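You operate a simulated robot arm through the tools that you are given. There is no shell and no other tool. Be economical: measure what you need, move in short steps, check, and stop when the job is done.

Carry out the task below with a simulated robot arm. There is one attempt and no reset: what you move stays moved.

Task
Take the green tube and leave it on the low top of the yarn table. Take the orange yarn bobbin and leave it on top of the gold brass candlestick. Take the seed jar and put it on top of the grey candlestick. Switch the bobbin winder lock off. Put the tilt sensor marked "C" from the red mat on top of the white float and the tilt sensor that says "B" on top of the white pot. Put the blue tube on the low top of the yarn table. Put the yellow spool in the black tray on the second shelf from the bottom of the short shelving. Any order will do. Set down upright: orange yarn bobbin, seed jar, yellow spool. The bobbin winder lock goes to its stop.
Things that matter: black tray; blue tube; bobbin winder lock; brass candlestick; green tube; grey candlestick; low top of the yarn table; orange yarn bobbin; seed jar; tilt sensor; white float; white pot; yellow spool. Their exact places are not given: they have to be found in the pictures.

The check looks at the end state, three seconds after you hand in, the way a careful person would. Anything else that was tipped, shoved, dropped, spilled or broken makes it a failure.

Robot
A 6-joint arm with a fingered hand on a trunk, on a base that drives. Base frame: it is fixed to the floor where the robot stands at the start and does not move with it; the origin is under the middle of the robot, x ahead of it, y to its left, z up. Readings come in mm, rad, newtons and seconds.
With the tool pointing down near the work surface it reaches from about 300 to 620 mm from the robot's upright axis, wherever it stands. Its first joint turns from -2.897 to 2.897 rad. Places, roughly: black tray (20x15x5 cm) [2100, 1800, 800]; blue tube [-750, 500, 750]; bobbin winder lock [400, -100, 900]; brass candlestick (10x10x4 cm) [2500, -1800, 900]; green tube [500, 0, 750]; grey candlestick (10x10x4 cm) [1400, -1600, 900]; low top of the yarn table (57x15 cm) [1120, 60, 580]; orange yarn bobbin (5x6x9 cm) [2400, -1700, 900]; seed jar [1250, -1500, 1000]; tilt sensor [-750, 500, 750]; white float (6x6x6 cm) [-700, 400, 800]; white pot (6x6x6 cm) [-800, 200, 800]; yellow spool (4x4x5 cm) [1600, 700, 700]. Payload 3.2 kg.
The TCP is the grasp point between the finger pads, 22 mm short of the fingertips. In the tool frame z runs along the fingers and y along their closing line. The gripper opens to 112 mm. The gripper's body begins 60 mm behind the TCP. The gripper is a hand of 3 fingers: y runs from the thumb to the fingers, the wrist lies at [0, 0, -218] in the tool frame, and closing takes about 1.5 s.
Orientation is that of the tool frame in the base frame, as a unit quaternion [w, x, y, z]. With the fingers straight down and closing along the base's y, the tool's x points along the base's -x, its y along +y and its z along -z.

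Tools
- The arm moves only by the tool drive_tool. Its argument "series" is a list of rows, each a list of 7 numbers: the shift along the base's x, y, z in mm, then the turn, a rotation vector about the base's x, y, z in rad, then the finger opening in mm, from 0 to 112. In form: [[dx, dy, dz, rx, ry, rz, hand], ...]. A call has 1 to 10 rows; each row shifts and turns the commanded pose from where the row before left it. Rows are played at 5 a second. More than 50 mm and 0.15 rad between two rows, or a gripper value outside its range, and nothing of the call is played. A pose out of reach is approached as far as the arm can. The call stops where the force on the tool passes 40 N (or 10 N more than at its start, if that is more) or the arm is blocked; 0.2 s more then pass. Each finger travels about 108 mm/s and halts on what it meets, pressing with about 22 N; the grip force reading is that of the motor and also rises with nothing between the fingers. The clock runs only during rows and for 0.2 s after the last one: add rows that do not move to give the fingers time. It gives the time, the measured TCP pose, the force on the tool (base axes), the opening and the grip force at its end, in the units of the frame above (readings bear some noise), with the torque about the TCP (base axes, N m) and any sound that the robot's microphone picked up.
- Cameras (640 x 400 px; columns grow to the right, rows downward): "scene" is now at [-6.5, 177.5, 1391.5]; the picture's right is [0.24, -0.97, 0.00], its down [-0.91, -0.22, -0.36] and it looks along [0.35, 0.09, -0.93] (base axes); focal length 214 px, centre (320, 200). "wrist" rides on the gripper at [66, 3, -80] in the tool frame; the picture's right is [-0.05, 1.00, 0.00], its down [-0.77, -0.04, -0.64] and it looks along [-0.64, -0.03, 0.77] (tool axes); focal length 275 px, centre (320, 200).
- grab_frame(camera): a new picture of that camera. No time passes.
- raise_lower(by): slides the trunk up (or, below 0, down) by that many mm; the arm and the scene camera ride with it, the base frame stays. It gives what a move gives, with no picture.
- drive_base(legs): drives the robot by 1 to 6 legs, each [ahead, turn to the left] in mm and rad, along the robot's own axes; the way and the turn of a leg run together, so that a leg with both is an arc; at most 1500 mm and 3.142 rad a leg. The arm and the cameras ride along, it lands a little off, and it stops where it bumps. It gives what a move gives.
- set_grasp(shape): the hand has 3 fingers and takes this shape, open, in about a second: jaw (thumb against the fingers, like two jaws); tri (thumb and two fingers); tip (a fingertip pinch); poke (one finger out to press); point (the index stretched); flat (the hand flat); cup (the hand cupped); fist (a fist). The gripper value then closes the fingers along that shape, each until it touches; the sizes above hold for jaw. It gives what a move gives, with no picture.
- turn_head(pan, tilt): turns the head with the scene camera to pan (to the left, within 2.705 rad either way) and tilt (down, from -0.506 to 1.204), counted from straight ahead of the robot. It gives what a move gives.
- point_at(camera, pixels): for up to 12 pixels [column, row] of the newest picture of that camera ("zoom" is the newest enlarged one), the place [x, y, z] in the base frame of the surface seen there, good to about 3 mm. No time passes.
- close_up(camera, box): a new picture of the part [left, top, right, bottom] of that camera's present view, enlarged. No time passes.
- job_done(): hands the job in; it is judged then, once.

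Keep the steps short. Do not move on a guess: measure, check each grasp and each placing, and mend mistakes. In all there are 145 turns and 168 pictures (those below and enlarged ones count). Leave the gripper open and the arm clear of the work at the hand-in unless told otherwise, and finish with a single line.

The tools are called after "Request:" as name(argument=value, ...) on one line, values as JSON. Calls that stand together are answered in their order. drive_tool: Moves the arm, as the interface text tells. Its arguments: {"type":"object","properties":{"series":{"type":"array","items":{"type":"array","items":{"type":"number"}}}},"required":["series"]} The other tools are called the same way: raise_lower (by) slides the trunk up or down; set_grasp (shape) gives the hand a shape; drive_base (legs) drives the base; turn_head (pan, tilt) turns the head that bears the scene camera; grab_frame (camera) takes a picture; point_at (camera, pixels) gives the place of the surface under pixels of a picture; close_up (camera, box) takes an enlarged picture of a part of a camera's view; job_done () hands the job in.

At the start:

```text
t: 0.0
eef_pos: [-277.0, 148.9, 1106.4]
orientation: [0.0, 0.0, 1.0, -0.001]
wrist_force: [-0.1, 0.5, 0.1]
ft_torque: [0.06, -0.03, 0.02]
width: 112.0
grip_force: 0.2
shape: jaw
trunk travel left (down, up): [-450.0, 140.0]
robot x, y, heading: [-3.4, 0.5, -0.001]
head pan, tilt: [0.239, 1.201]
```

scene: 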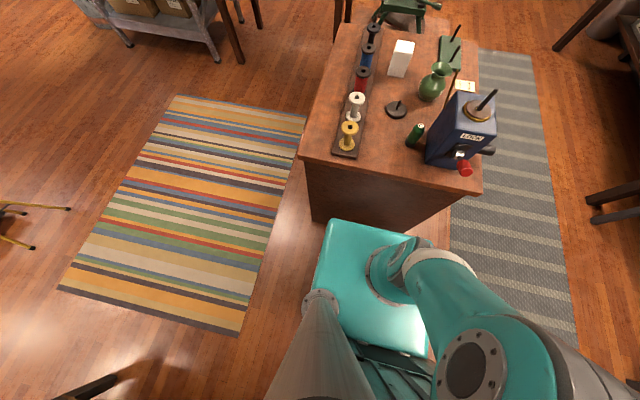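
wrist: 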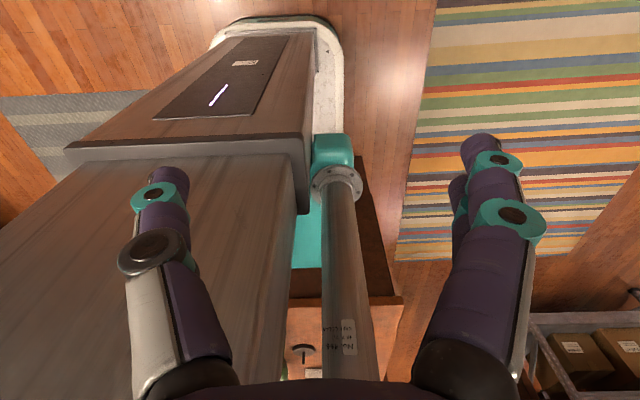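

I see the bobbin winder, green tube and spools on the table ahead. I'll zoom in on the table first, then look around.

Request:
close_up(camera="scene", box=[300, 20, 520, 200])

Request:
turn_head(pan=0.0, tilt=0.6)

Request:
grab_frame(camera="scene")

Request:
turn_head(pan=2.5, tilt=0.7)

Request:
grab_frame(camera="scene")

Request:
turn_head(pan=-0.9, tilt=0.4)

Request:
grab_frame(camera="scene")

Request:
turn_head(pan=0.8, tilt=0.4)

Request:
grab_frame(camera="scene")

```text
2.22 times, centred on (410, 110) of scene
```

zoom: 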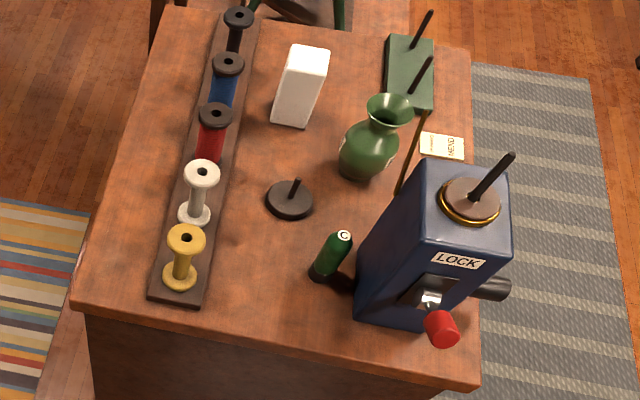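

```text
t: 1.0
eef_pos: [-275.8, 147.2, 1106.3]
orientation: [0.0, 0.0, 1.0, 0.0]
wrist_force: [-0.4, 0.0, -0.5]
ft_torque: [-0.02, 0.0, 0.0]
width: 112.1
grip_force: 0.1
shape: jaw
trunk travel left (down, up): [-450.0, 140.0]
robot x, y, heading: [-4.1, -2.7, 0.001]
head pan, tilt: [0.0, 0.6]
```

```text
164 pictures are left
```

scene: 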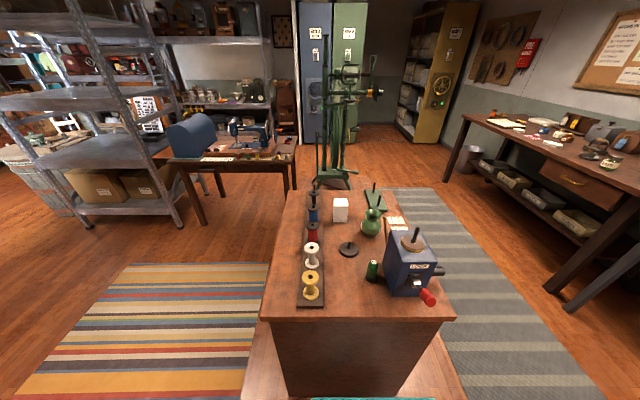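

```text
t: 3.3
eef_pos: [-276.6, 148.6, 1106.3]
orientation: [0.001, 0.0, 1.0, 0.0]
wrist_force: [-0.5, -0.5, 0.3]
ft_torque: [-0.01, 0.01, -0.01]
width: 112.1
grip_force: 0.0
shape: jaw
trunk travel left (down, up): [-450.0, 140.0]
robot x, y, heading: [-0.3, -6.5, 0.003]
head pan, tilt: [2.499, 0.7]
```

```text
163 pictures are left
```

scene: 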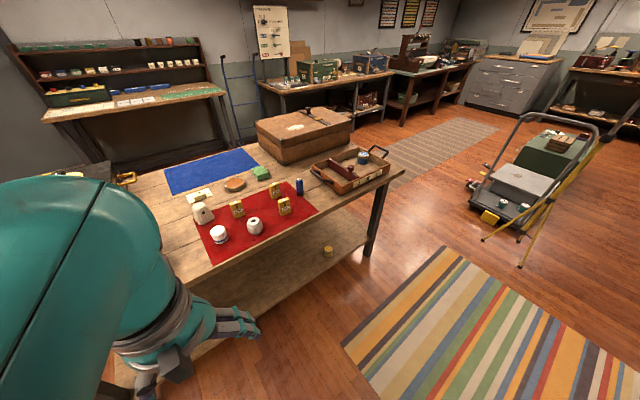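

```text
t: 6.1
eef_pos: [-275.5, 148.5, 1107.4]
orientation: [0.0, 0.0, 1.0, 0.0]
wrist_force: [0.0, -0.4, 0.0]
ft_torque: [0.0, 0.01, -0.01]
width: 112.0
grip_force: 0.1
shape: jaw
trunk travel left (down, up): [-450.0, 140.0]
robot x, y, heading: [-1.2, 1.5, -0.003]
head pan, tilt: [-0.901, 0.4]
```

```text
162 pictures are left
```

scene: 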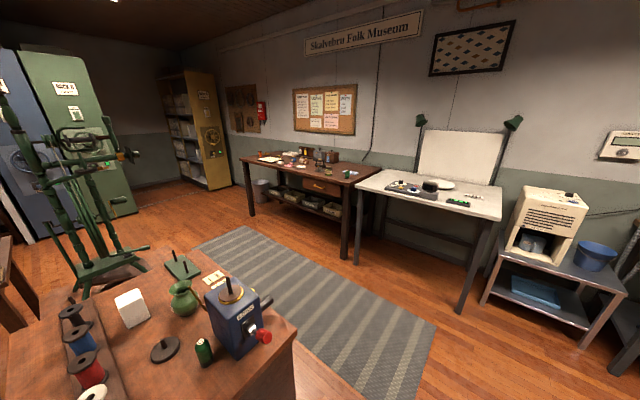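

```text
t: 7.9
eef_pos: [-276.6, 148.4, 1106.4]
orientation: [0.0, 0.001, 1.0, 0.0]
wrist_force: [-0.2, -0.7, -0.1]
ft_torque: [0.0, 0.02, -0.03]
width: 111.8
grip_force: 0.1
shape: jaw
trunk travel left (down, up): [-450.0, 140.0]
robot x, y, heading: [1.1, -0.3, 0.001]
head pan, tilt: [0.799, 0.4]
```

```text
161 pictures are left
```

scene: 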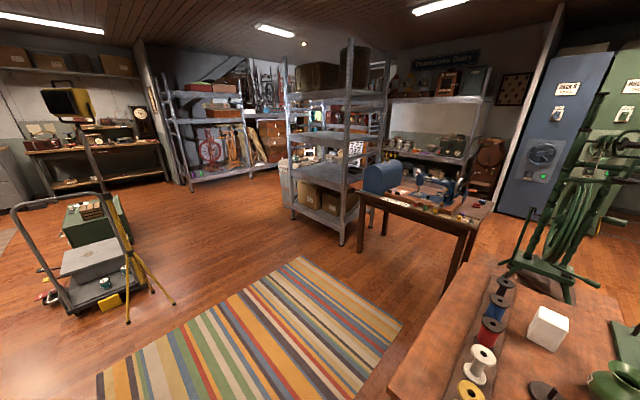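

I'll get close-ups: back table (sensors), then the region beyond the front table.

Request:
turn_head(pan=2.5, tilt=0.7)

Request:
close_up(camera="scene", box=[170, 140, 330, 240])

Request:
point_at(camera="zoom", pixels=[[518, 185], [420, 220], [456, 260], [268, 270], [340, 345], [190, 370], [130, 290], [300, 310], [560, 100], [100, 200]])

Request:
turn_head(pan=0.0, tilt=0.8)

Request:
close_up(camera="scene", box=[220, 60, 480, 260])

```text
t: 9.6
eef_pos: [-276.6, 147.3, 1105.7]
orientation: [0.0, 0.0, 1.0, 0.0]
wrist_force: [0.3, 0.7, 0.9]
ft_torque: [-0.01, 0.01, 0.0]
width: 112.1
grip_force: 0.0
shape: jaw
trunk travel left (down, up): [-450.0, 140.0]
robot x, y, heading: [-0.1, 0.5, -0.004]
head pan, tilt: [2.499, 0.7]
```

```text
4.00 times, centred on (250, 190) of scene
```

zoom: 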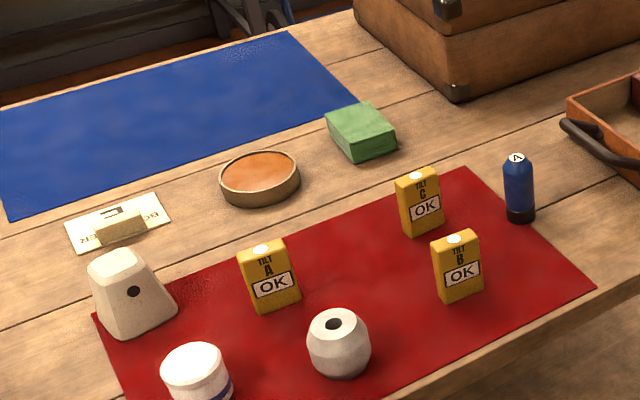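

```text
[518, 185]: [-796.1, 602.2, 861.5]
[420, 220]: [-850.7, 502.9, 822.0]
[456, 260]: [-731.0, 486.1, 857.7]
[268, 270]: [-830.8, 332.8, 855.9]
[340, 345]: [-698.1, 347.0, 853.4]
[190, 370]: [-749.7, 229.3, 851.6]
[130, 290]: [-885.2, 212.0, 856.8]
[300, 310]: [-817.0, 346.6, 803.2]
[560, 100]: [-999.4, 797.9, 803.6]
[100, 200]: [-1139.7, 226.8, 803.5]
```

```text
t: 11.9
eef_pos: [-275.6, 148.1, 1107.0]
orientation: [0.0, 0.0, 1.0, 0.0]
wrist_force: [0.3, 0.3, -0.4]
ft_torque: [-0.03, 0.01, 0.01]
width: 111.8
grip_force: 0.2
shape: jaw
trunk travel left (down, up): [-450.0, 140.0]
robot x, y, heading: [2.6, -2.4, 0.003]
head pan, tilt: [0.0, 0.799]
```

```text
2.00 times, centred on (350, 160) of scene
```

zoom: 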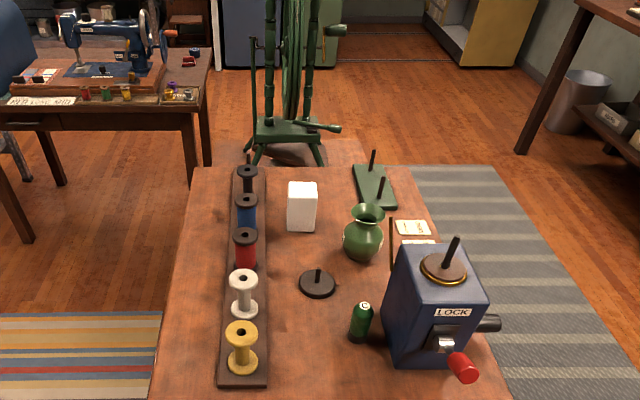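

Measure the front-table items.

Request:
point_at(camera="zoom", pixels=[[363, 306], [358, 340], [320, 350], [445, 342], [463, 366], [490, 322], [452, 312], [340, 158], [230, 158], [290, 160], [190, 172], [420, 170]])

Request:
close_up(camera="scene", box=[380, 170, 480, 260])

Request:
grab_frame(camera="scene")

Request:
point_at(camera="scene", pixels=[[290, 137], [395, 130], [330, 132], [280, 148], [470, 390], [252, 370], [345, 138], [170, 280], [420, 146], [328, 136]])

```text
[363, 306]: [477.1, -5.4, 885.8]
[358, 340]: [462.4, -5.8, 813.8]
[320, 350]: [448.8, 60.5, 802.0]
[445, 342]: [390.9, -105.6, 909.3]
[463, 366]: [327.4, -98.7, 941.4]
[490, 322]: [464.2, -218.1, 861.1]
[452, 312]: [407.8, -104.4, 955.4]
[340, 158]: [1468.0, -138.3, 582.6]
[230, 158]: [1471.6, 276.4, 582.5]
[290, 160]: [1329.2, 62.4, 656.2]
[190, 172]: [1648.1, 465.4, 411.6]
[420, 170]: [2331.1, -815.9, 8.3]
```

```text
4.44 times, centred on (430, 215) of scene
```

zoom: 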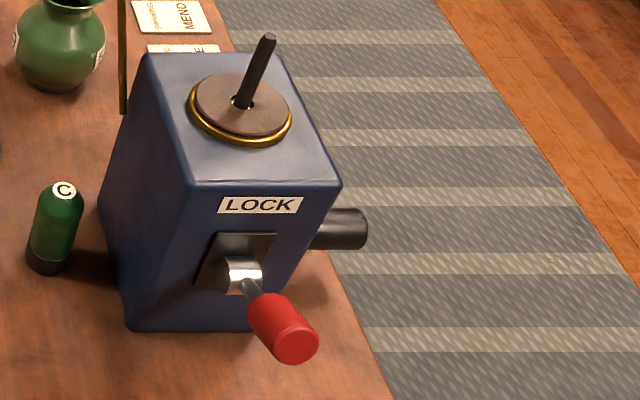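

```text
157 pictures are left
```

scene: 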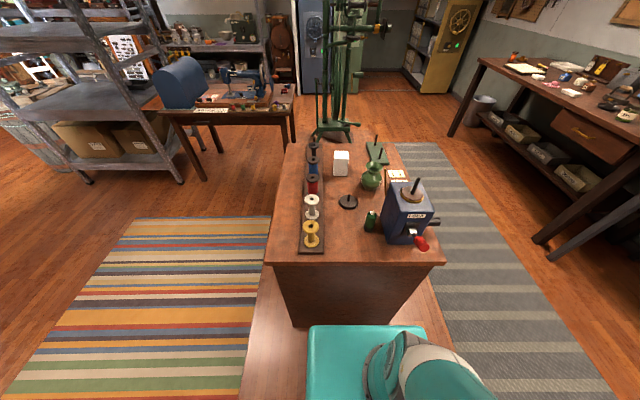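

```text
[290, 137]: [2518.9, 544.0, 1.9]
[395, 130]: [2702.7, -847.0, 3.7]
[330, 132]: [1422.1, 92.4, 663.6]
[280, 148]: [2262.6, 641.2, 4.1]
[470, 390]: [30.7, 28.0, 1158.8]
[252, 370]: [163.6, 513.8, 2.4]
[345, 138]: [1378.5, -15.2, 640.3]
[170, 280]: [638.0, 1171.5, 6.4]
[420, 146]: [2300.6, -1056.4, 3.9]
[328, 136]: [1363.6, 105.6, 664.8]
```

The arm points backwards; before swinging it I want to see how it sits relative to the mast.

Request:
turn_head(pan=-2.2, tilt=1.0)

Request:
grab_frame(camera="scene")

Request:
turn_head(pan=2.7, tilt=1.2)

Request:
grab_frame(camera="scene")

```text
t: 13.9
eef_pos: [-276.0, 148.4, 1106.6]
orientation: [-0.001, 0.0, 1.0, -0.001]
wrist_force: [-0.1, 1.1, -0.8]
ft_torque: [0.03, 0.02, 0.01]
width: 111.8
grip_force: 0.0
shape: jaw
trunk travel left (down, up): [-450.0, 140.0]
robot x, y, heading: [1.3, -0.5, 0.0]
head pan, tilt: [-2.201, 1.0]
```

```text
156 pictures are left
```

scene: 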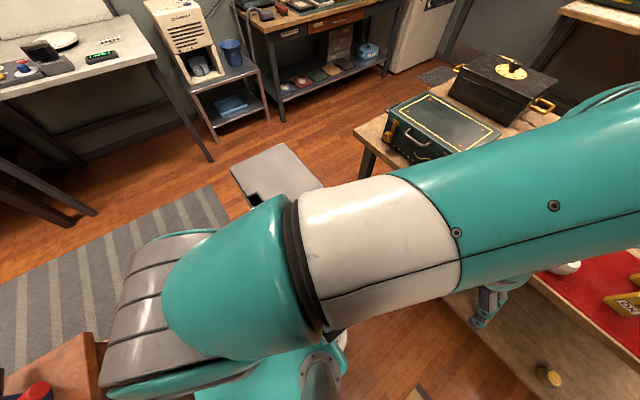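

```text
t: 17.8
eef_pos: [-276.3, 148.7, 1106.2]
orientation: [-0.001, 0.001, 1.0, 0.001]
wrist_force: [-0.4, 0.0, 0.0]
ft_torque: [0.05, 0.0, -0.04]
width: 111.9
grip_force: 0.1
shape: jaw
trunk travel left (down, up): [-450.0, 140.0]
robot x, y, heading: [-0.5, 2.0, -0.001]
head pan, tilt: [2.7, 1.201]
```

```text
155 pictures are left
```

scene: 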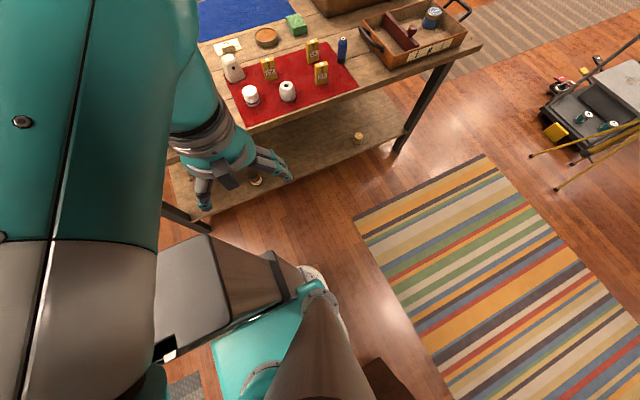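

Measure the rear table's edge and the robot body extents in this view.

Request:
point_at(camera="scene", pixels=[[250, 132], [360, 95], [470, 55], [440, 70], [350, 160], [200, 235], [285, 270], [160, 350], [230, 260], [330, 290], [288, 160], [225, 165]])

```text
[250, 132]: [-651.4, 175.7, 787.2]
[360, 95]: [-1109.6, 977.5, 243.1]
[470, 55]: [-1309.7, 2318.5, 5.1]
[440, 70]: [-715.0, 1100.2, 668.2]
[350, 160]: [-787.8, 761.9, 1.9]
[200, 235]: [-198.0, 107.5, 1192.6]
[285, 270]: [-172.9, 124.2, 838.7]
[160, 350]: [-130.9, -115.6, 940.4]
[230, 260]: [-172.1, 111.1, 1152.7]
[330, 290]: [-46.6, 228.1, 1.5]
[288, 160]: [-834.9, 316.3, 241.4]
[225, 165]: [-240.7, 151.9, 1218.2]
```

I'll test swinging the arm counter-clockwise (through the robot's right side), a small rotation first: TCP about the axis.

Request:
drive_tool(series=[[-16, -43, 0, 0, 0, 0.14, 112], [-10, -45, 0, 0, 0, 0.14, 112], [-4, -46, 0, 0, 0, 0.14, 112]])

Request:
grab_frame(camera="scene")

```text
t: 18.6
eef_pos: [-281.7, 97.6, 1108.2]
orientation: [-0.001, -0.209, 0.978, -0.001]
wrist_force: [0.0, 0.3, 0.0]
ft_torque: [-0.02, -0.01, -0.01]
width: 112.0
grip_force: 0.0
shape: jaw
out of reach, approached as far as the arm can: row 2, 3
trunk travel left (down, up): [-450.0, 140.0]
robot x, y, heading: [3.5, -0.8, 0.005]
head pan, tilt: [2.7, 1.201]
```

```text
154 pictures are left
```

scene: 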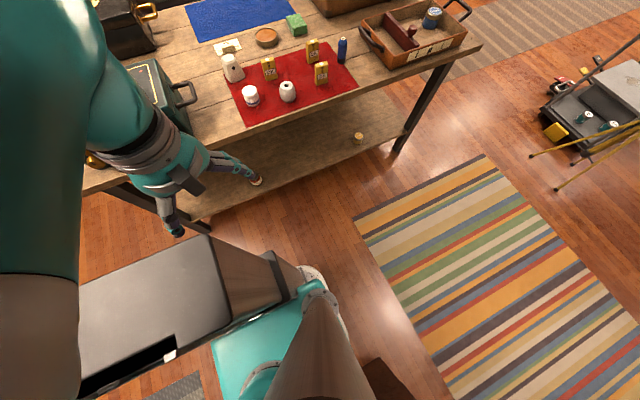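

It's at the joint limit on that side, so the front is reached through the left. I'll reverse and swing clockwise carefully.

Request:
drive_tool(series=[[4, 46, 0, 0, 0, -0.14, 112], [10, 45, 0, 0, 0, -0.14, 112], [16, 43, 0, 0, 0, -0.14, 112], [24, 42, 0, 0, 0, -0.14, 112], [29, 37, 0, 0, 0, -0.14, 112], [34, 33, 0, 0, 0, -0.14, 112]])

Request:
grab_frame(camera="scene")

```text
t: 19.8
eef_pos: [-266.2, 224.6, 1122.1]
orientation: [-0.013, -0.004, 1.0, 0.009]
wrist_force: [0.3, -0.3, -0.9]
ft_torque: [0.03, 0.03, 0.04]
width: 112.1
grip_force: 0.1
shape: jaw
trunk travel left (down, up): [-450.0, 140.0]
robot x, y, heading: [2.9, 3.5, -0.001]
head pan, tilt: [2.7, 1.201]
stopped in row 5: the arm was blocked; the commanded pose is now the measured one
```

```text
153 pictures are left
```

scene: 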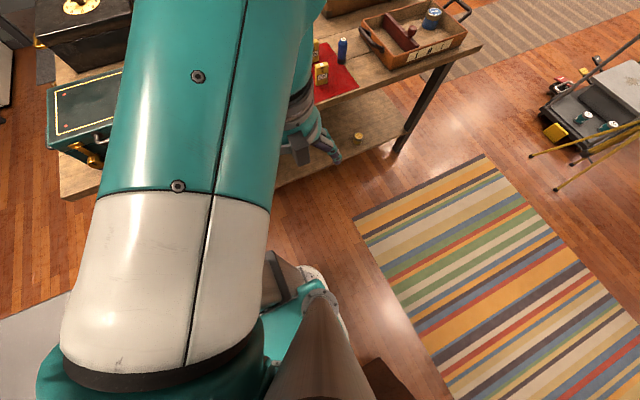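

The mast blocks on the left. So I'll move back, extend outward, and retry counter-clockwise at a larger radius.

Request:
drive_tool(series=[[0, -40, 30, 0, 0, 0, 112], [-20, -36, 30, 0, 0, 0, 112], [-45, -20, 20, 0, 0, 0, 112], [-45, -20, 0, 0, 0, 0.0, 112], [-20, -40, 0, 0, 0, 0.1, 112], [-10, -45, 0, 0, 0, 0.1, 112], [-5, -45, 0, 0, 0, 0.1, 112]])

Request:
grab_frame(camera="wrist")

```text
refused: row 2 steps farther than a row can; nothing moved
```

```text
152 pictures are left
```

wrist: 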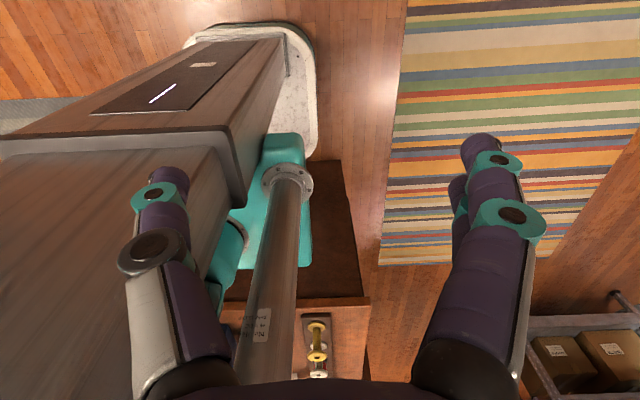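

The body is boxed in between the trunk and the mast, so the arm must go over the mast: I'll raise the hand so the upper arm stands upright before swinging.

Request:
drive_tool(series=[[0, -15, 45, 0, 0, 0, 112], [0, -15, 45, 0, 0, 0, 112], [0, -15, 45, 0, 0, 0, 112], [0, 0, 48, 0, 0, 0, 112], [0, 0, 48, 0, 0, 0, 112], [0, 0, 48, 0, 0, 0, 112], [0, 0, 48, 0, 0, 0, 112], [0, 0, 48, 0, 0, 0, 112], [0, 0, 20, 0, 0, 0, 112]])

Request:
grab_frame(camera="scene")

```text
t: 21.5
eef_pos: [-204.5, 142.1, 1184.0]
orientation: [0.004, -0.002, 1.0, -0.007]
wrist_force: [-23.4, 7.5, 10.3]
ft_torque: [-0.63, -0.06, -1.36]
width: 111.8
grip_force: 0.1
shape: jaw
out of reach, approached as far as the arm can: row 1, 2, 3, 4, 5, 6, 7, 8
trunk travel left (down, up): [-450.0, 140.0]
robot x, y, heading: [-2.1, 0.9, 0.0]
head pan, tilt: [2.7, 1.201]
stopped in row 8: the force on the tool passed its limit at 62 N (the readings are from after the stop); the commanded pose is now the measured one
```

```text
151 pictures are left
```

scene: 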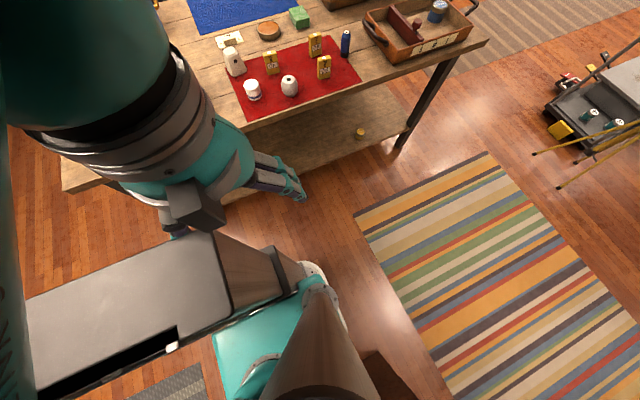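

Contact with the trunk; back off outward (-x) first, then up.

Request:
drive_tool(series=[[-30, 15, 0, 0, 0, 0, 112], [-45, 10, 0, 0, 0, 0, 112], [-45, 10, 0, 0, 0, 0, 112], [-45, 10, 0, 0, 0, 0, 112], [-45, 10, 0, 0, 0, 0, 112]])

Request:
drive_tool(series=[[0, 0, 45, 0, 0, 0, 112], [0, 0, 45, 0, 0, 0, 112], [0, 0, 45, 0, 0, 0, 112], [0, 0, 45, 0, 0, 0, 112]])

Request:
grab_frame(camera="scene")

```text
t: 22.5
eef_pos: [-276.5, 153.3, 1203.6]
orientation: [-0.089, 0.002, 0.995, 0.038]
wrist_force: [0.7, 0.1, 0.3]
ft_torque: [0.02, -0.02, 0.0]
width: 111.7
grip_force: 0.0
shape: jaw
out of reach, approached as far as the arm can: row 1, 2, 3, 4, 5
trunk travel left (down, up): [-450.0, 140.0]
robot x, y, heading: [3.7, 1.1, 0.004]
head pan, tilt: [2.7, 1.201]
stopped in row 5: the arm was blocked; the commanded pose is now the measured one
```

```text
t: 23.5
eef_pos: [-229.1, 129.9, 1224.5]
orientation: [-0.085, 0.003, 0.996, 0.035]
wrist_force: [0.2, 0.4, -0.1]
ft_torque: [0.01, 0.0, 0.02]
width: 112.0
grip_force: 0.0
shape: jaw
out of reach, approached as far as the arm can: row 1, 2, 3, 4
trunk travel left (down, up): [-450.0, 140.0]
robot x, y, heading: [1.9, 1.4, 0.001]
head pan, tilt: [2.7, 1.201]
```

```text
150 pictures are left
```

scene: 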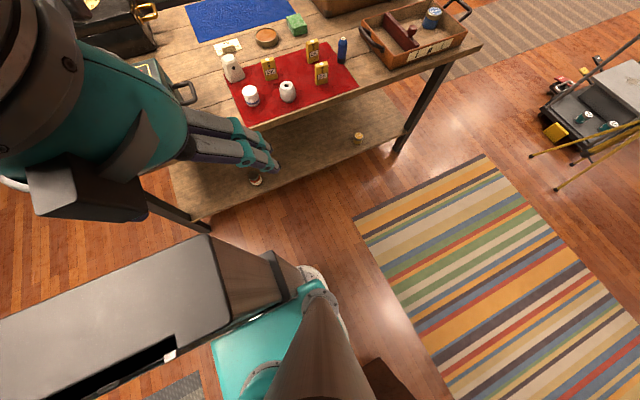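

The behaviour is odd; let me look at the arm's shape from the other side.

Request:
turn_head(pan=-2.5, tilt=0.7)

Request:
grab_frame(camera="scene")

```text
t: 27.6
eef_pos: [-230.8, 129.9, 1223.5]
orientation: [-0.084, 0.002, 0.996, 0.035]
wrist_force: [-0.4, -0.2, -0.4]
ft_torque: [-0.04, -0.03, 0.06]
width: 111.8
grip_force: 0.0
shape: jaw
trunk travel left (down, up): [-450.0, 140.0]
robot x, y, heading: [3.8, 4.2, 0.001]
head pan, tilt: [-2.499, 0.7]
```

```text
149 pictures are left
```

scene: 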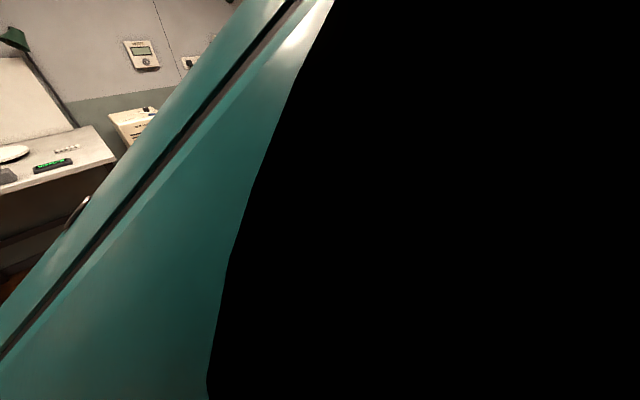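

Camera is against the forearm. Look front-down to locate the pedestal and shoulder.

Request:
turn_head(pan=-0.6, tilt=1.2)

Request:
grab_frame(camera="scene")

Request:
point_at(camera="scene", pixels=[[150, 330], [250, 300], [300, 250], [350, 280], [400, 300], [450, 300], [350, 350], [450, 380], [300, 330], [560, 350], [200, 250], [320, 390]])

```text
t: 29.5
eef_pos: [-228.2, 129.5, 1225.1]
orientation: [-0.085, 0.002, 0.996, 0.036]
wrist_force: [-0.1, -0.7, 0.0]
ft_torque: [0.01, 0.02, 0.0]
width: 111.9
grip_force: 0.0
shape: jaw
trunk travel left (down, up): [-450.0, 140.0]
robot x, y, heading: [-3.5, 0.1, 0.002]
head pan, tilt: [-0.6, 1.201]
```

```text
148 pictures are left
```

scene: 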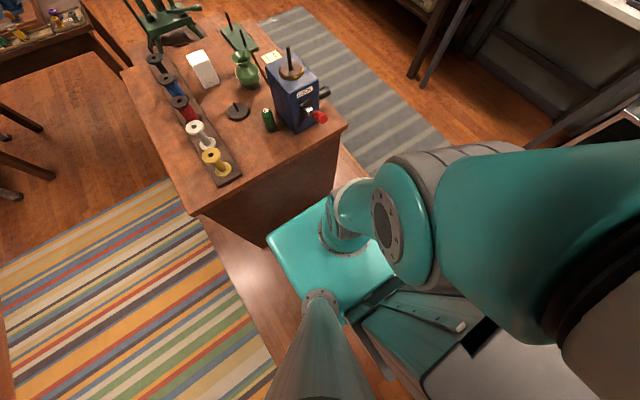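

```text
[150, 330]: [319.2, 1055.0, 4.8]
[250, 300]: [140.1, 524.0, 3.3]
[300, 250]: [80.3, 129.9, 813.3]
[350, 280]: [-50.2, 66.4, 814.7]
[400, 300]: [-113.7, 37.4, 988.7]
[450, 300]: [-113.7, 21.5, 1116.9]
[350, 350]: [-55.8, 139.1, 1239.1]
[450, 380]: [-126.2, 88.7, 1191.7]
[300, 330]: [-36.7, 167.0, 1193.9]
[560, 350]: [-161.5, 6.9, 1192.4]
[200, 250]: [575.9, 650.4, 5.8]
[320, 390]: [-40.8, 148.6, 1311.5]
```

The arm is UR-like with its shoulder bulge on the right, leaning backwards; the natural way to the front is over the top. I'll first lift the tool to point outward and extend away.

Request:
drive_tool(series=[[-34, 20, 20, 0.072, 0.12, 0, 112], [-34, 20, 20, 0.072, 0.12, 0, 112], [-34, 20, 20, 0.072, 0.12, 0, 112], [-34, 20, 20, 0.072, 0.12, 0, 112], [-34, 20, 20, 0.072, 0.12, 0, 112], [-30, 18, 30, 0.072, 0.12, 0, 112], [-30, 18, 30, 0.072, 0.12, 0, 112], [-30, 18, 30, 0.072, 0.12, 0, 112], [-30, 18, 30, 0.072, 0.12, 0, 112]])

Request:
turn_head(pan=2.7, tilt=0.3)

Request:
grab_frame(camera="scene")

```text
t: 31.4
eef_pos: [-355.9, 190.2, 1476.7]
orientation: [-0.631, 0.007, 0.698, 0.34]
wrist_force: [0.0, 0.4, 0.5]
ft_torque: [0.0, 0.01, -0.01]
width: 111.8
grip_force: 0.1
shape: jaw
out of reach, approached as far as the arm can: row 1, 2, 3, 4, 5, 6, 7, 8, 9
trunk travel left (down, up): [-450.0, 140.0]
robot x, y, heading: [-0.8, 4.1, -0.001]
head pan, tilt: [-0.6, 1.201]
stopped in row 9: the arm was blocked; the commanded pose is now the measured one
```

```text
t: 34.1
eef_pos: [-356.1, 189.1, 1478.1]
orientation: [-0.63, 0.007, 0.699, 0.339]
wrist_force: [0.6, -0.3, 0.4]
ft_torque: [-0.02, -0.02, 0.01]
width: 112.2
grip_force: 0.2
shape: jaw
trunk travel left (down, up): [-450.0, 140.0]
robot x, y, heading: [1.7, 1.2, -0.005]
head pan, tilt: [2.7, 0.3]
```

```text
147 pictures are left
```

scene: 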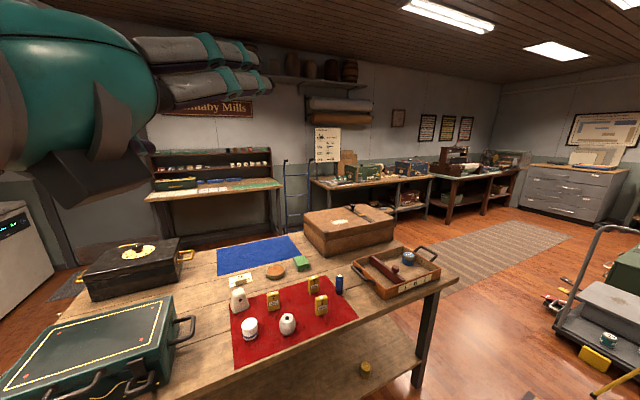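

It works: tool now horizontal at z≈1477. Continue upward toward overhead, with the tool turning up.

Request:
drive_tool(series=[[0, -20, 45, 0.0, 0.0, 0, 112], [0, -20, 45, 0.0, 0.0, 0, 112], [10, -20, 44, 0.07, 0.12, 0, 112], [10, -20, 44, 0.07, 0.12, 0, 112], [15, -20, 42, 0.07, 0.12, 0, 112], [15, -20, 42, 0.07, 0.12, 0, 112], [15, -20, 42, 0.07, 0.12, 0, 112]])

Request:
turn_head(pan=-2.7, tilt=0.0)

Request:
grab_frame(camera="scene")

```text
t: 35.8
eef_pos: [-241.6, 122.7, 1647.0]
orientation: [0.798, 0.004, -0.415, -0.436]
wrist_force: [0.1, 1.0, 0.1]
ft_torque: [-0.03, 0.02, -0.03]
width: 112.0
grip_force: 0.1
shape: jaw
out of reach, approached as far as the arm can: row 1, 2, 3, 4, 5, 6, 7
trunk travel left (down, up): [-450.0, 140.0]
robot x, y, heading: [-2.3, -3.9, -0.002]
head pan, tilt: [2.7, 0.3]
```

```text
t: 40.0
eef_pos: [-240.7, 121.7, 1645.5]
orientation: [0.798, 0.003, -0.416, -0.436]
wrist_force: [-0.3, 0.4, -0.7]
ft_torque: [-0.01, 0.0, -0.04]
width: 112.3
grip_force: 0.0
shape: jaw
trunk travel left (down, up): [-450.0, 140.0]
robot x, y, heading: [4.3, -0.7, 0.001]
head pan, tilt: [-2.7, 0.0]
```

```text
146 pictures are left
```

scene: 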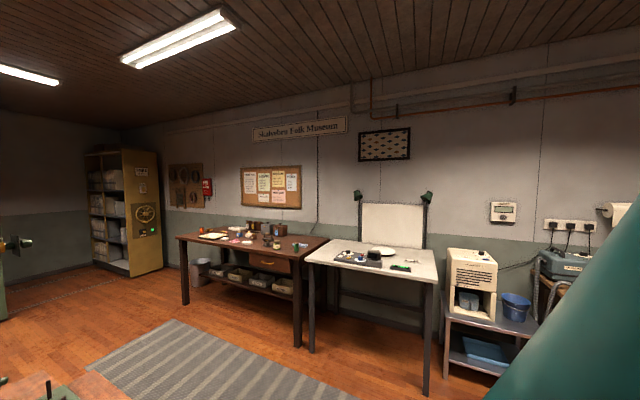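

The view doesn't match pan -2.7; grab again.

Request:
grab_frame(camera="scene")

Request:
grab_frame(camera="wrist")

```text
145 pictures are left
```

scene: 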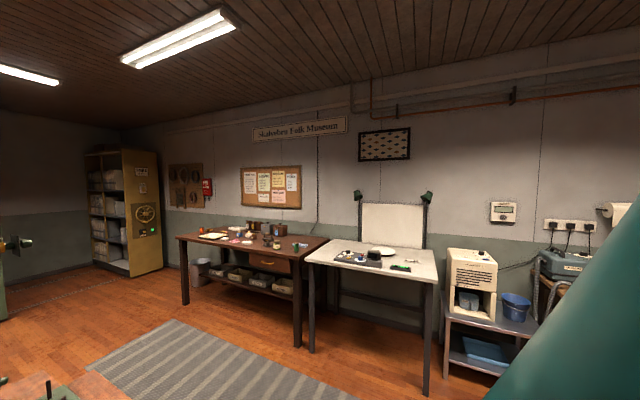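

```text
144 pictures are left
```

wrist: 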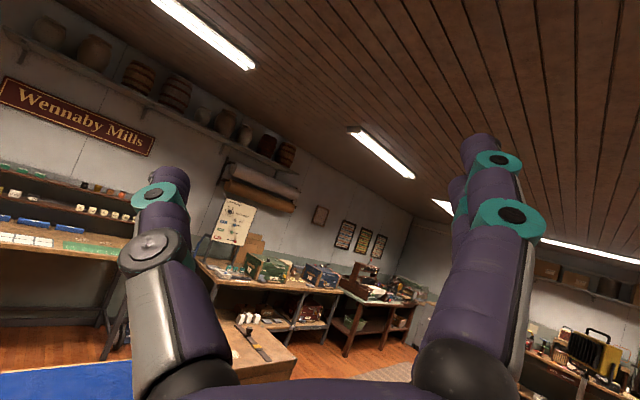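

Continue over the top: moving forward-right with the tool continuing to rotate.

Request:
drive_tool(series=[[38, -22, 15, 0.06, 0.1, 0, 112], [38, -22, 15, 0.06, 0.1, 0, 112], [38, -22, 10, 0.06, 0.1, 0, 112], [40, -24, 5, 0.06, 0.1, 0, 112], [40, -24, 0, 0.06, 0.1, 0, 112], [40, -24, 0, 0.06, 0.1, 0, 112], [40, -24, 0, 0.06, 0.1, 0, 112], [40, -24, 0, 0.06, 0.1, 0, 112]])

Request:
drive_tool(series=[[40, -24, -5, 0.06, 0.1, 0, 112], [40, -24, -5, 0.06, 0.1, 0, 112], [38, -22, -15, 0.06, 0.1, 0, 112], [38, -22, -15, 0.06, 0.1, 0, 112]])

```text
t: 41.8
eef_pos: [27.8, -6.7, 1741.5]
orientation: [0.87, 0.038, -0.015, -0.491]
wrist_force: [0.2, 0.2, -0.6]
ft_torque: [0.04, 0.0, -0.03]
width: 111.9
grip_force: 0.0
shape: jaw
out of reach, approached as far as the arm can: row 1, 2, 3, 4, 5, 6, 7, 8
trunk travel left (down, up): [-450.0, 140.0]
robot x, y, heading: [-3.4, -2.2, 0.001]
head pan, tilt: [-2.7, 0.0]
```

```text
t: 42.8
eef_pos: [180.0, -90.0, 1719.0]
orientation: [0.847, 0.044, 0.218, -0.482]
wrist_force: [-0.5, 0.0, 0.6]
ft_torque: [-0.01, 0.02, 0.01]
width: 111.9
grip_force: 0.0
shape: jaw
out of reach, approached as far as the arm can: row 1, 3, 4
trunk travel left (down, up): [-450.0, 140.0]
robot x, y, heading: [2.4, -0.3, 0.001]
head pan, tilt: [-2.7, 0.0]
```

Over the top. Now continue rotating the tool down in front while lowering.

Request:
drive_tool(series=[[35, -15, -15, 0.07, 0.12, 0, 112], [35, -15, -15, 0.07, 0.12, 0, 112], [35, -15, -20, 0.07, 0.12, 0, 112], [30, -10, -25, 0.07, 0.12, 0, 112], [30, -10, -30, 0.07, 0.12, 0, 112], [20, 0, -35, 0.07, 0.12, 0, 112], [10, 0, -40, 0.07, 0.12, 0, 112], [0, 0, -40, 0.07, 0.12, 0, 112], [0, 0, -40, 0.07, 0.12, 0, 112], [-10, 0, -40, 0.07, 0.12, 0, 112]])

Request:
turn_head(pan=-0.2, tilt=0.5)

Request:
grab_frame(camera="scene")

```text
t: 45.0
eef_pos: [376.9, -168.6, 1445.2]
orientation: [0.529, 0.041, 0.781, -0.33]
wrist_force: [1.1, -1.4, -0.1]
ft_torque: [-0.01, 0.01, -0.02]
width: 111.8
grip_force: 0.1
shape: jaw
out of reach, approached as far as the arm can: row 2, 3, 6, 7, 9, 10
trunk travel left (down, up): [-450.0, 140.0]
robot x, y, heading: [-1.7, 3.3, 0.003]
head pan, tilt: [-2.7, 0.0]
```

```text
t: 47.2
eef_pos: [376.4, -170.0, 1445.6]
orientation: [0.529, 0.042, 0.78, -0.331]
wrist_force: [0.1, 0.2, 0.3]
ft_torque: [0.02, -0.01, -0.01]
width: 112.2
grip_force: 0.1
shape: jaw
trunk travel left (down, up): [-450.0, 140.0]
robot x, y, heading: [-5.0, 0.5, -0.002]
head pan, tilt: [-0.201, 0.499]
```

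```text
143 pictures are left
```

scene: 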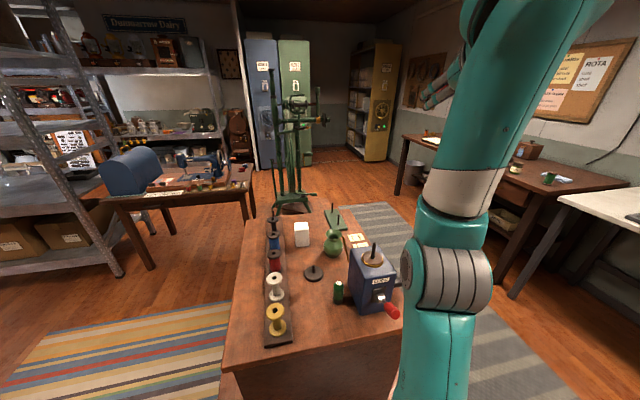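

Arm is in front. Finish pitching the tool to vertical while lowering to about z 1200.

Request:
drive_tool(series=[[-10, 5, -30, 0.08, 0.115, 0, 112], [-10, 5, -30, 0.08, 0.115, 0, 112], [-10, 5, -30, 0.08, 0.115, 0, 112], [-10, 5, -30, 0.08, 0.115, 0, 112], [-10, 5, -30, 0.08, 0.115, 0, 112], [0, 10, -30, 0.08, 0.115, 0, 112], [0, 10, -30, 0.08, 0.115, 0, 112], [0, 10, -20, 0.08, 0.115, 0, 112], [0, 10, 0, 0.08, 0.115, 0, 112], [0, 10, 0, 0.04, 0.06, 0, 112]])

Request:
grab_frame(camera="wrist")

```text
t: 49.4
eef_pos: [407.5, -148.3, 1298.3]
orientation: [0.296, 0.119, 0.935, -0.152]
wrist_force: [-0.1, 0.5, -0.6]
ft_torque: [0.0, -0.01, -0.02]
width: 112.0
grip_force: 0.0
shape: jaw
out of reach, approached as far as the arm can: row 1, 3, 4, 5, 6, 7, 8, 9, 10
trunk travel left (down, up): [-450.0, 140.0]
robot x, y, heading: [-1.8, 2.9, 0.003]
head pan, tilt: [-0.201, 0.499]
```

```text
142 pictures are left
```

wrist: 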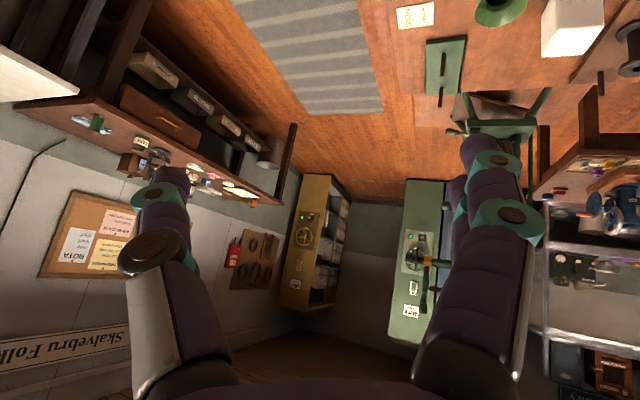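

Lower and extend a bit, as high poses are out of reach with the tool down.

Request:
drive_tool(series=[[25, 10, -30, 0, 0, 0, 112], [25, 10, -30, 0, 0, 0, 112], [25, 10, -10, 0, 0, 0, 112], [25, 0, 0, 0, 0, 0, 112], [0, 0, 0, 0, 0, 0, 112], [0, 0, 0, 0, 0, 0, 112]])

Request:
grab_frame(camera="scene")

```text
t: 50.8
eef_pos: [485.7, -165.8, 1253.9]
orientation: [0.297, 0.119, 0.936, -0.15]
wrist_force: [-0.1, -0.4, 0.3]
ft_torque: [-0.02, 0.0, -0.01]
width: 112.1
grip_force: 0.1
shape: jaw
out of reach, approached as far as the arm can: row 1, 2, 3, 4
trunk travel left (down, up): [-450.0, 140.0]
robot x, y, heading: [1.2, 1.7, -0.0]
head pan, tilt: [-0.201, 0.499]
```

```text
141 pictures are left
```

scene: 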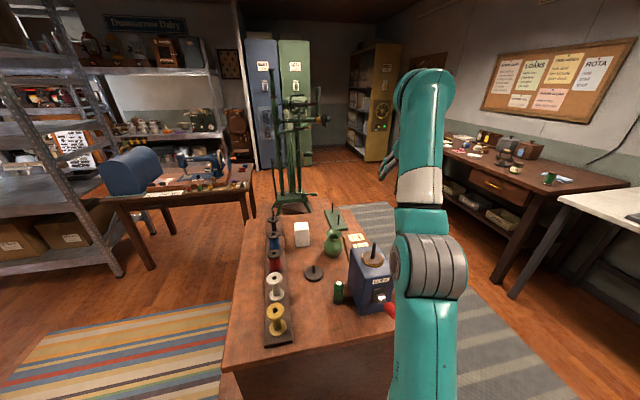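

Measure arm geometry points in this view to understand the joint state.

Request:
point_at(camera="scene", pixels=[[430, 370], [420, 330], [450, 265], [405, 265], [425, 185], [420, 120], [430, 80], [390, 165], [400, 390]])

Request:
turn_head(pan=-0.9, tilt=1.2)

Request:
grab_frame(camera="scene")

Request:
point_at(camera="scene", pixels=[[330, 230], [370, 230], [400, 200], [430, 200], [480, 200], [350, 180], [400, 300], [450, 260]])

```text
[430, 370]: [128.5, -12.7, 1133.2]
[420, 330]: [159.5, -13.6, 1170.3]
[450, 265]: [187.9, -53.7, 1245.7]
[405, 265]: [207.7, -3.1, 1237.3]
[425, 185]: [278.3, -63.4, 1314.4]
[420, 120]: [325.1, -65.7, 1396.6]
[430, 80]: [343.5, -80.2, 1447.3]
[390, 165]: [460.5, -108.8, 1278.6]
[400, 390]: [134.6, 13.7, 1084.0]
```

```text
t: 51.9
eef_pos: [485.1, -167.2, 1254.3]
orientation: [0.297, 0.119, 0.936, -0.15]
wrist_force: [-0.6, -0.3, -0.4]
ft_torque: [0.05, -0.01, 0.02]
width: 111.7
grip_force: 0.1
shape: jaw
trunk travel left (down, up): [-450.0, 140.0]
robot x, y, heading: [-1.1, 0.6, -0.0]
head pan, tilt: [-0.901, 1.201]
```

```text
140 pictures are left
```

scene: 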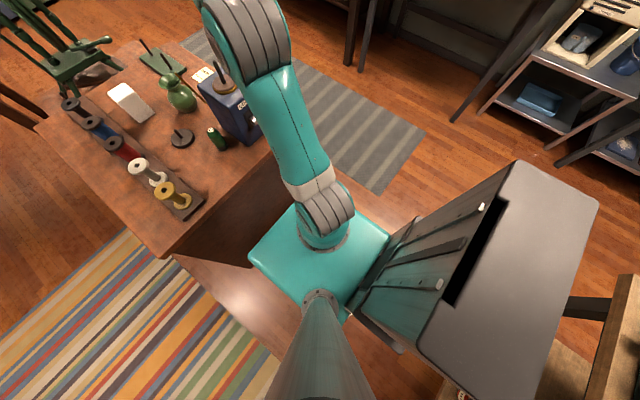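

```text
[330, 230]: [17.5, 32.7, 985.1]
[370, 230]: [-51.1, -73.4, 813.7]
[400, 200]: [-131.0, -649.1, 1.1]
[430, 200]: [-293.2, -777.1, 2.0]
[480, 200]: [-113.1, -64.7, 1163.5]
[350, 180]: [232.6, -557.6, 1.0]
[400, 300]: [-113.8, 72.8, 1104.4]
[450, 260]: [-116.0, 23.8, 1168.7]
```

Now clear: the arm is in-line and simply leans "backwards" toward the front with J1 near its +2.897 limit. I should go back up to nearly vertical, rotate J1 by ~−2.9 while upright above the mast, then lean forward normally. First retrace upward.

Request:
drive_tool(series=[[-20, 5, 40, -0.07, -0.11, 0, 112], [-20, 5, 40, -0.07, -0.11, 0, 112], [-20, 5, 40, -0.07, -0.11, 0, 112], [-20, 5, 40, -0.07, -0.11, 0, 112], [-20, 5, 40, -0.07, -0.11, 0, 112], [-20, 5, 40, -0.07, -0.11, 0, 112], [-20, 5, 40, -0.07, -0.11, 0, 112], [-20, 5, 40, -0.07, -0.11, 0, 112], [-30, 10, 35, -0.07, -0.11, 0, 112], [-30, 10, 35, -0.07, -0.11, 0, 112]])

```text
t: 54.1
eef_pos: [259.8, -120.5, 1613.5]
orientation: [0.754, 0.075, 0.541, -0.364]
wrist_force: [-0.4, 0.6, 0.4]
ft_torque: [-0.01, -0.02, 0.0]
width: 112.1
grip_force: 0.0
shape: jaw
out of reach, approached as far as the arm can: row 1, 2, 3, 5, 6, 7, 8, 10
trunk travel left (down, up): [-450.0, 140.0]
robot x, y, heading: [1.2, -3.8, 0.003]
head pan, tilt: [-0.901, 1.201]
```

Request:
drive_tool(series=[[-33, 15, 25, -0.07, -0.11, 0, 112], [-33, 15, 25, -0.07, -0.11, 0, 112], [-33, 15, 25, -0.07, -0.11, 0, 112], [-33, 15, 20, -0.07, -0.11, 0, 112], [-36, 18, 15, -0.07, -0.11, 0, 112], [-36, 18, 10, -0.07, -0.11, 0, 112], [-36, 18, 10, -0.07, -0.11, 0, 112], [-36, 18, 0, -0.07, -0.11, 0, 112], [-36, 18, 0, -0.07, -0.11, 0, 112], [-36, 18, 0, -0.07, -0.11, 0, 112]])

```text
t: 56.5
eef_pos: [-42.5, 41.8, 1734.0]
orientation: [0.905, 0.011, -0.046, -0.423]
wrist_force: [-0.5, -0.8, 0.0]
ft_torque: [-0.01, 0.02, -0.02]
width: 111.8
grip_force: 0.0
shape: jaw
out of reach, approached as far as the arm can: row 4, 7, 9, 10
trunk travel left (down, up): [-450.0, 140.0]
robot x, y, heading: [0.8, -0.1, -0.002]
head pan, tilt: [-0.901, 1.201]
stopped in row 10: the arm was blocked; the commanded pose is now the measured one
```

Upright now. Sweep clockwise around the axis with the tool turning along.

Request:
drive_tool(series=[[8.4, 7.4, 0, 0, 0, -0.14, 112], [9.4, 6.1, 0, 0, 0, -0.14, 112], [10.2, 4.8, 0, 0, 0, -0.14, 112], [10.7, 3.3, 0, 0, 0, -0.14, 112], [11, 1.8, 0, 0, 0, -0.14, 112], [11.2, 0.2, 0, 0, 0, -0.14, 112], [11.1, -1.4, 0, 0, 0, -0.14, 112], [10.8, -2.9, 0, 0, 0, -0.14, 112], [10.3, -4.4, 0, 0, 0, -0.14, 112], [9.6, -5.8, 0, 0, 0, -0.14, 112]])

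Request:
grab_frame(camera="scene")

```text
t: 58.7
eef_pos: [51.9, 58.2, 1741.8]
orientation: [-0.444, 0.022, 0.05, 0.894]
wrist_force: [-0.5, -0.6, -0.5]
ft_torque: [0.02, -0.01, 0.01]
width: 112.1
grip_force: 0.1
shape: jaw
out of reach, approached as far as the arm can: row 4, 7, 8, 9
trunk travel left (down, up): [-450.0, 140.0]
robot x, y, heading: [-0.4, 0.6, 0.002]
head pan, tilt: [-0.901, 1.201]
```

```text
139 pictures are left
```

scene: 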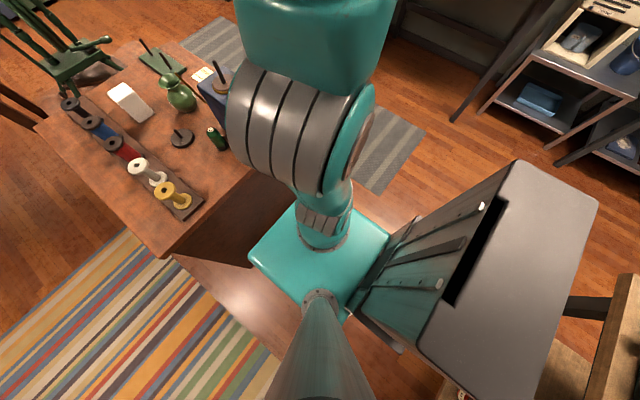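

J1 followed. Continue to face forward with more radius.

Request:
drive_tool(series=[[16, -4, 0, 0, 0, -0.14, 112], [16, -6, 0, 0, 0, -0.14, 112], [16, -10, 0, 0, 0, -0.14, 112], [16, -10, 0, 0, 0, -0.14, 112], [18, -12, -2, 0, 0.06, -0.14, 112], [20, -12, -4, 0, 0.1, -0.1, 112], [30, -5, -8, 0, 0.12, 0, 112], [30, -5, -8, 0, 0.12, 0, 112], [35, 0, -12, 0, 0.13, 0, 112], [35, 0, -12, 0, 0.13, 0, 112]])

Request:
grab_frame(camera="scene")

```text
refused: row 5 steps farther than a row can; nothing moved
```

```text
138 pictures are left
```

scene: 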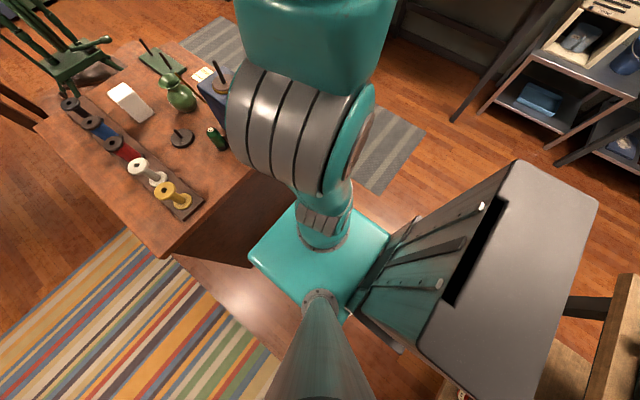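

Request:
drive_tool(series=[[16, -4, 0, 0, 0, -0.14, 112], [16, -6, 0, 0, 0, -0.14, 112], [16, -10, 0, 0, 0, -0.14, 112], [16, -10, 0, 0, 0, -0.14, 112], [18, -12, -2, 0, 0.06, -0.12, 112], [20, -12, -4, 0, 0.1, -0.1, 112], [30, -5, -8, 0, 0.12, 0, 112], [30, -5, -8, 0, 0.12, 0, 112], [35, 0, -12, 0, 0.13, 0, 112], [35, 0, -12, 0, 0.13, 0, 112]])

Request:
grab_frame(camera="scene")

```text
t: 60.9
eef_pos: [257.6, 6.4, 1693.8]
orientation: [-0.157, 0.327, -0.007, 0.932]
wrist_force: [1.4, -1.0, 0.1]
ft_torque: [0.01, -0.01, 0.03]
width: 112.2
grip_force: 0.1
shape: jaw
out of reach, approached as far as the arm can: row 2, 5, 6, 10
trunk travel left (down, up): [-450.0, 140.0]
robot x, y, heading: [0.2, 2.0, -0.005]
head pan, tilt: [-0.901, 1.201]
```

```text
137 pictures are left
```

scene: 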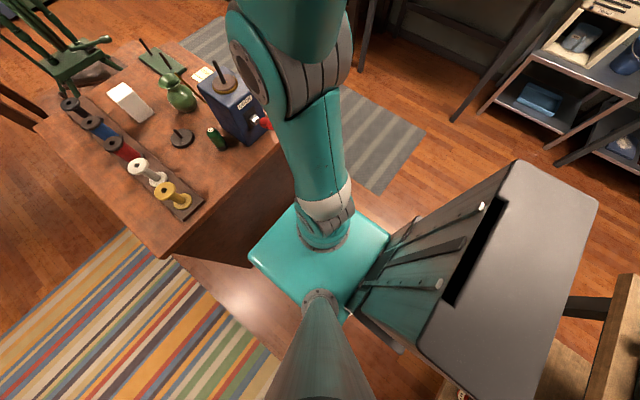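

J1 faces forward now. Pitch the tool down in front over two batches.

Request:
drive_tool(series=[[35, 0, -15, 0, 0.14, 0, 112], [35, 0, -15, 0, 0.14, 0, 112], [35, 0, -20, 0, 0.14, 0, 112], [35, 0, -25, 0, 0.14, 0, 112], [30, 0, -30, 0, 0.14, 0, 112], [20, 0, -35, 0, 0.14, 0, 112], [10, 0, -40, 0, 0.14, 0, 112], [0, 0, -40, 0, 0.14, 0, 112], [0, 0, -40, 0, 0.14, 0, 112], [-10, 0, -40, 0, 0.14, 0, 112]])

Request:
drive_tool(series=[[-10, 0, -40, 0, 0.14, 0, 112], [-10, 0, -40, 0, 0.14, 0, 112], [-10, 0, -40, 0, 0.14, 0, 112], [-10, 0, -40, 0, 0.14, 0, 112], [-10, 0, -30, 0, 0.14, 0, 112], [0, 0, -20, 0, 0.14, 0, 112], [0, 0, 0, 0, 0.14, 0, 112], [0, 0, 0, 0, 0.1, 0, 112]])

Request:
turn_head(pan=-0.1, tilt=0.9)

Request:
grab_frame(camera="scene")

```text
t: 63.1
eef_pos: [436.7, -4.0, 1353.1]
orientation: [-0.116, 0.85, -0.107, 0.502]
wrist_force: [0.2, -0.3, -0.3]
ft_torque: [0.0, 0.03, -0.01]
width: 112.1
grip_force: 0.0
shape: jaw
out of reach, approached as far as the arm can: row 1, 2, 3, 4, 5
trunk travel left (down, up): [-450.0, 140.0]
robot x, y, heading: [0.8, 0.3, -0.006]
head pan, tilt: [-0.901, 1.201]
```

```text
t: 64.9
eef_pos: [387.5, -3.4, 1145.3]
orientation: [-0.045, 0.987, -0.152, -0.007]
wrist_force: [0.3, 0.5, -0.8]
ft_torque: [0.02, 0.02, -0.02]
width: 111.9
grip_force: 0.1
shape: jaw
trunk travel left (down, up): [-450.0, 140.0]
robot x, y, heading: [1.3, 2.5, -0.0]
head pan, tilt: [-0.901, 1.201]
```

```text
t: 66.0
eef_pos: [387.1, -3.4, 1145.7]
orientation: [-0.045, 0.987, -0.151, -0.006]
wrist_force: [-0.8, 0.2, 0.0]
ft_torque: [-0.04, -0.03, 0.01]
width: 112.0
grip_force: 0.1
shape: jaw
trunk travel left (down, up): [-450.0, 140.0]
robot x, y, heading: [2.5, -0.8, 0.001]
head pan, tilt: [-0.099, 0.901]
```

```text
136 pictures are left
```

scene: 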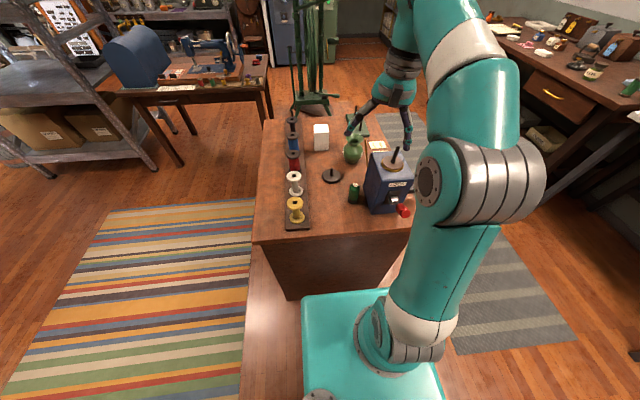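

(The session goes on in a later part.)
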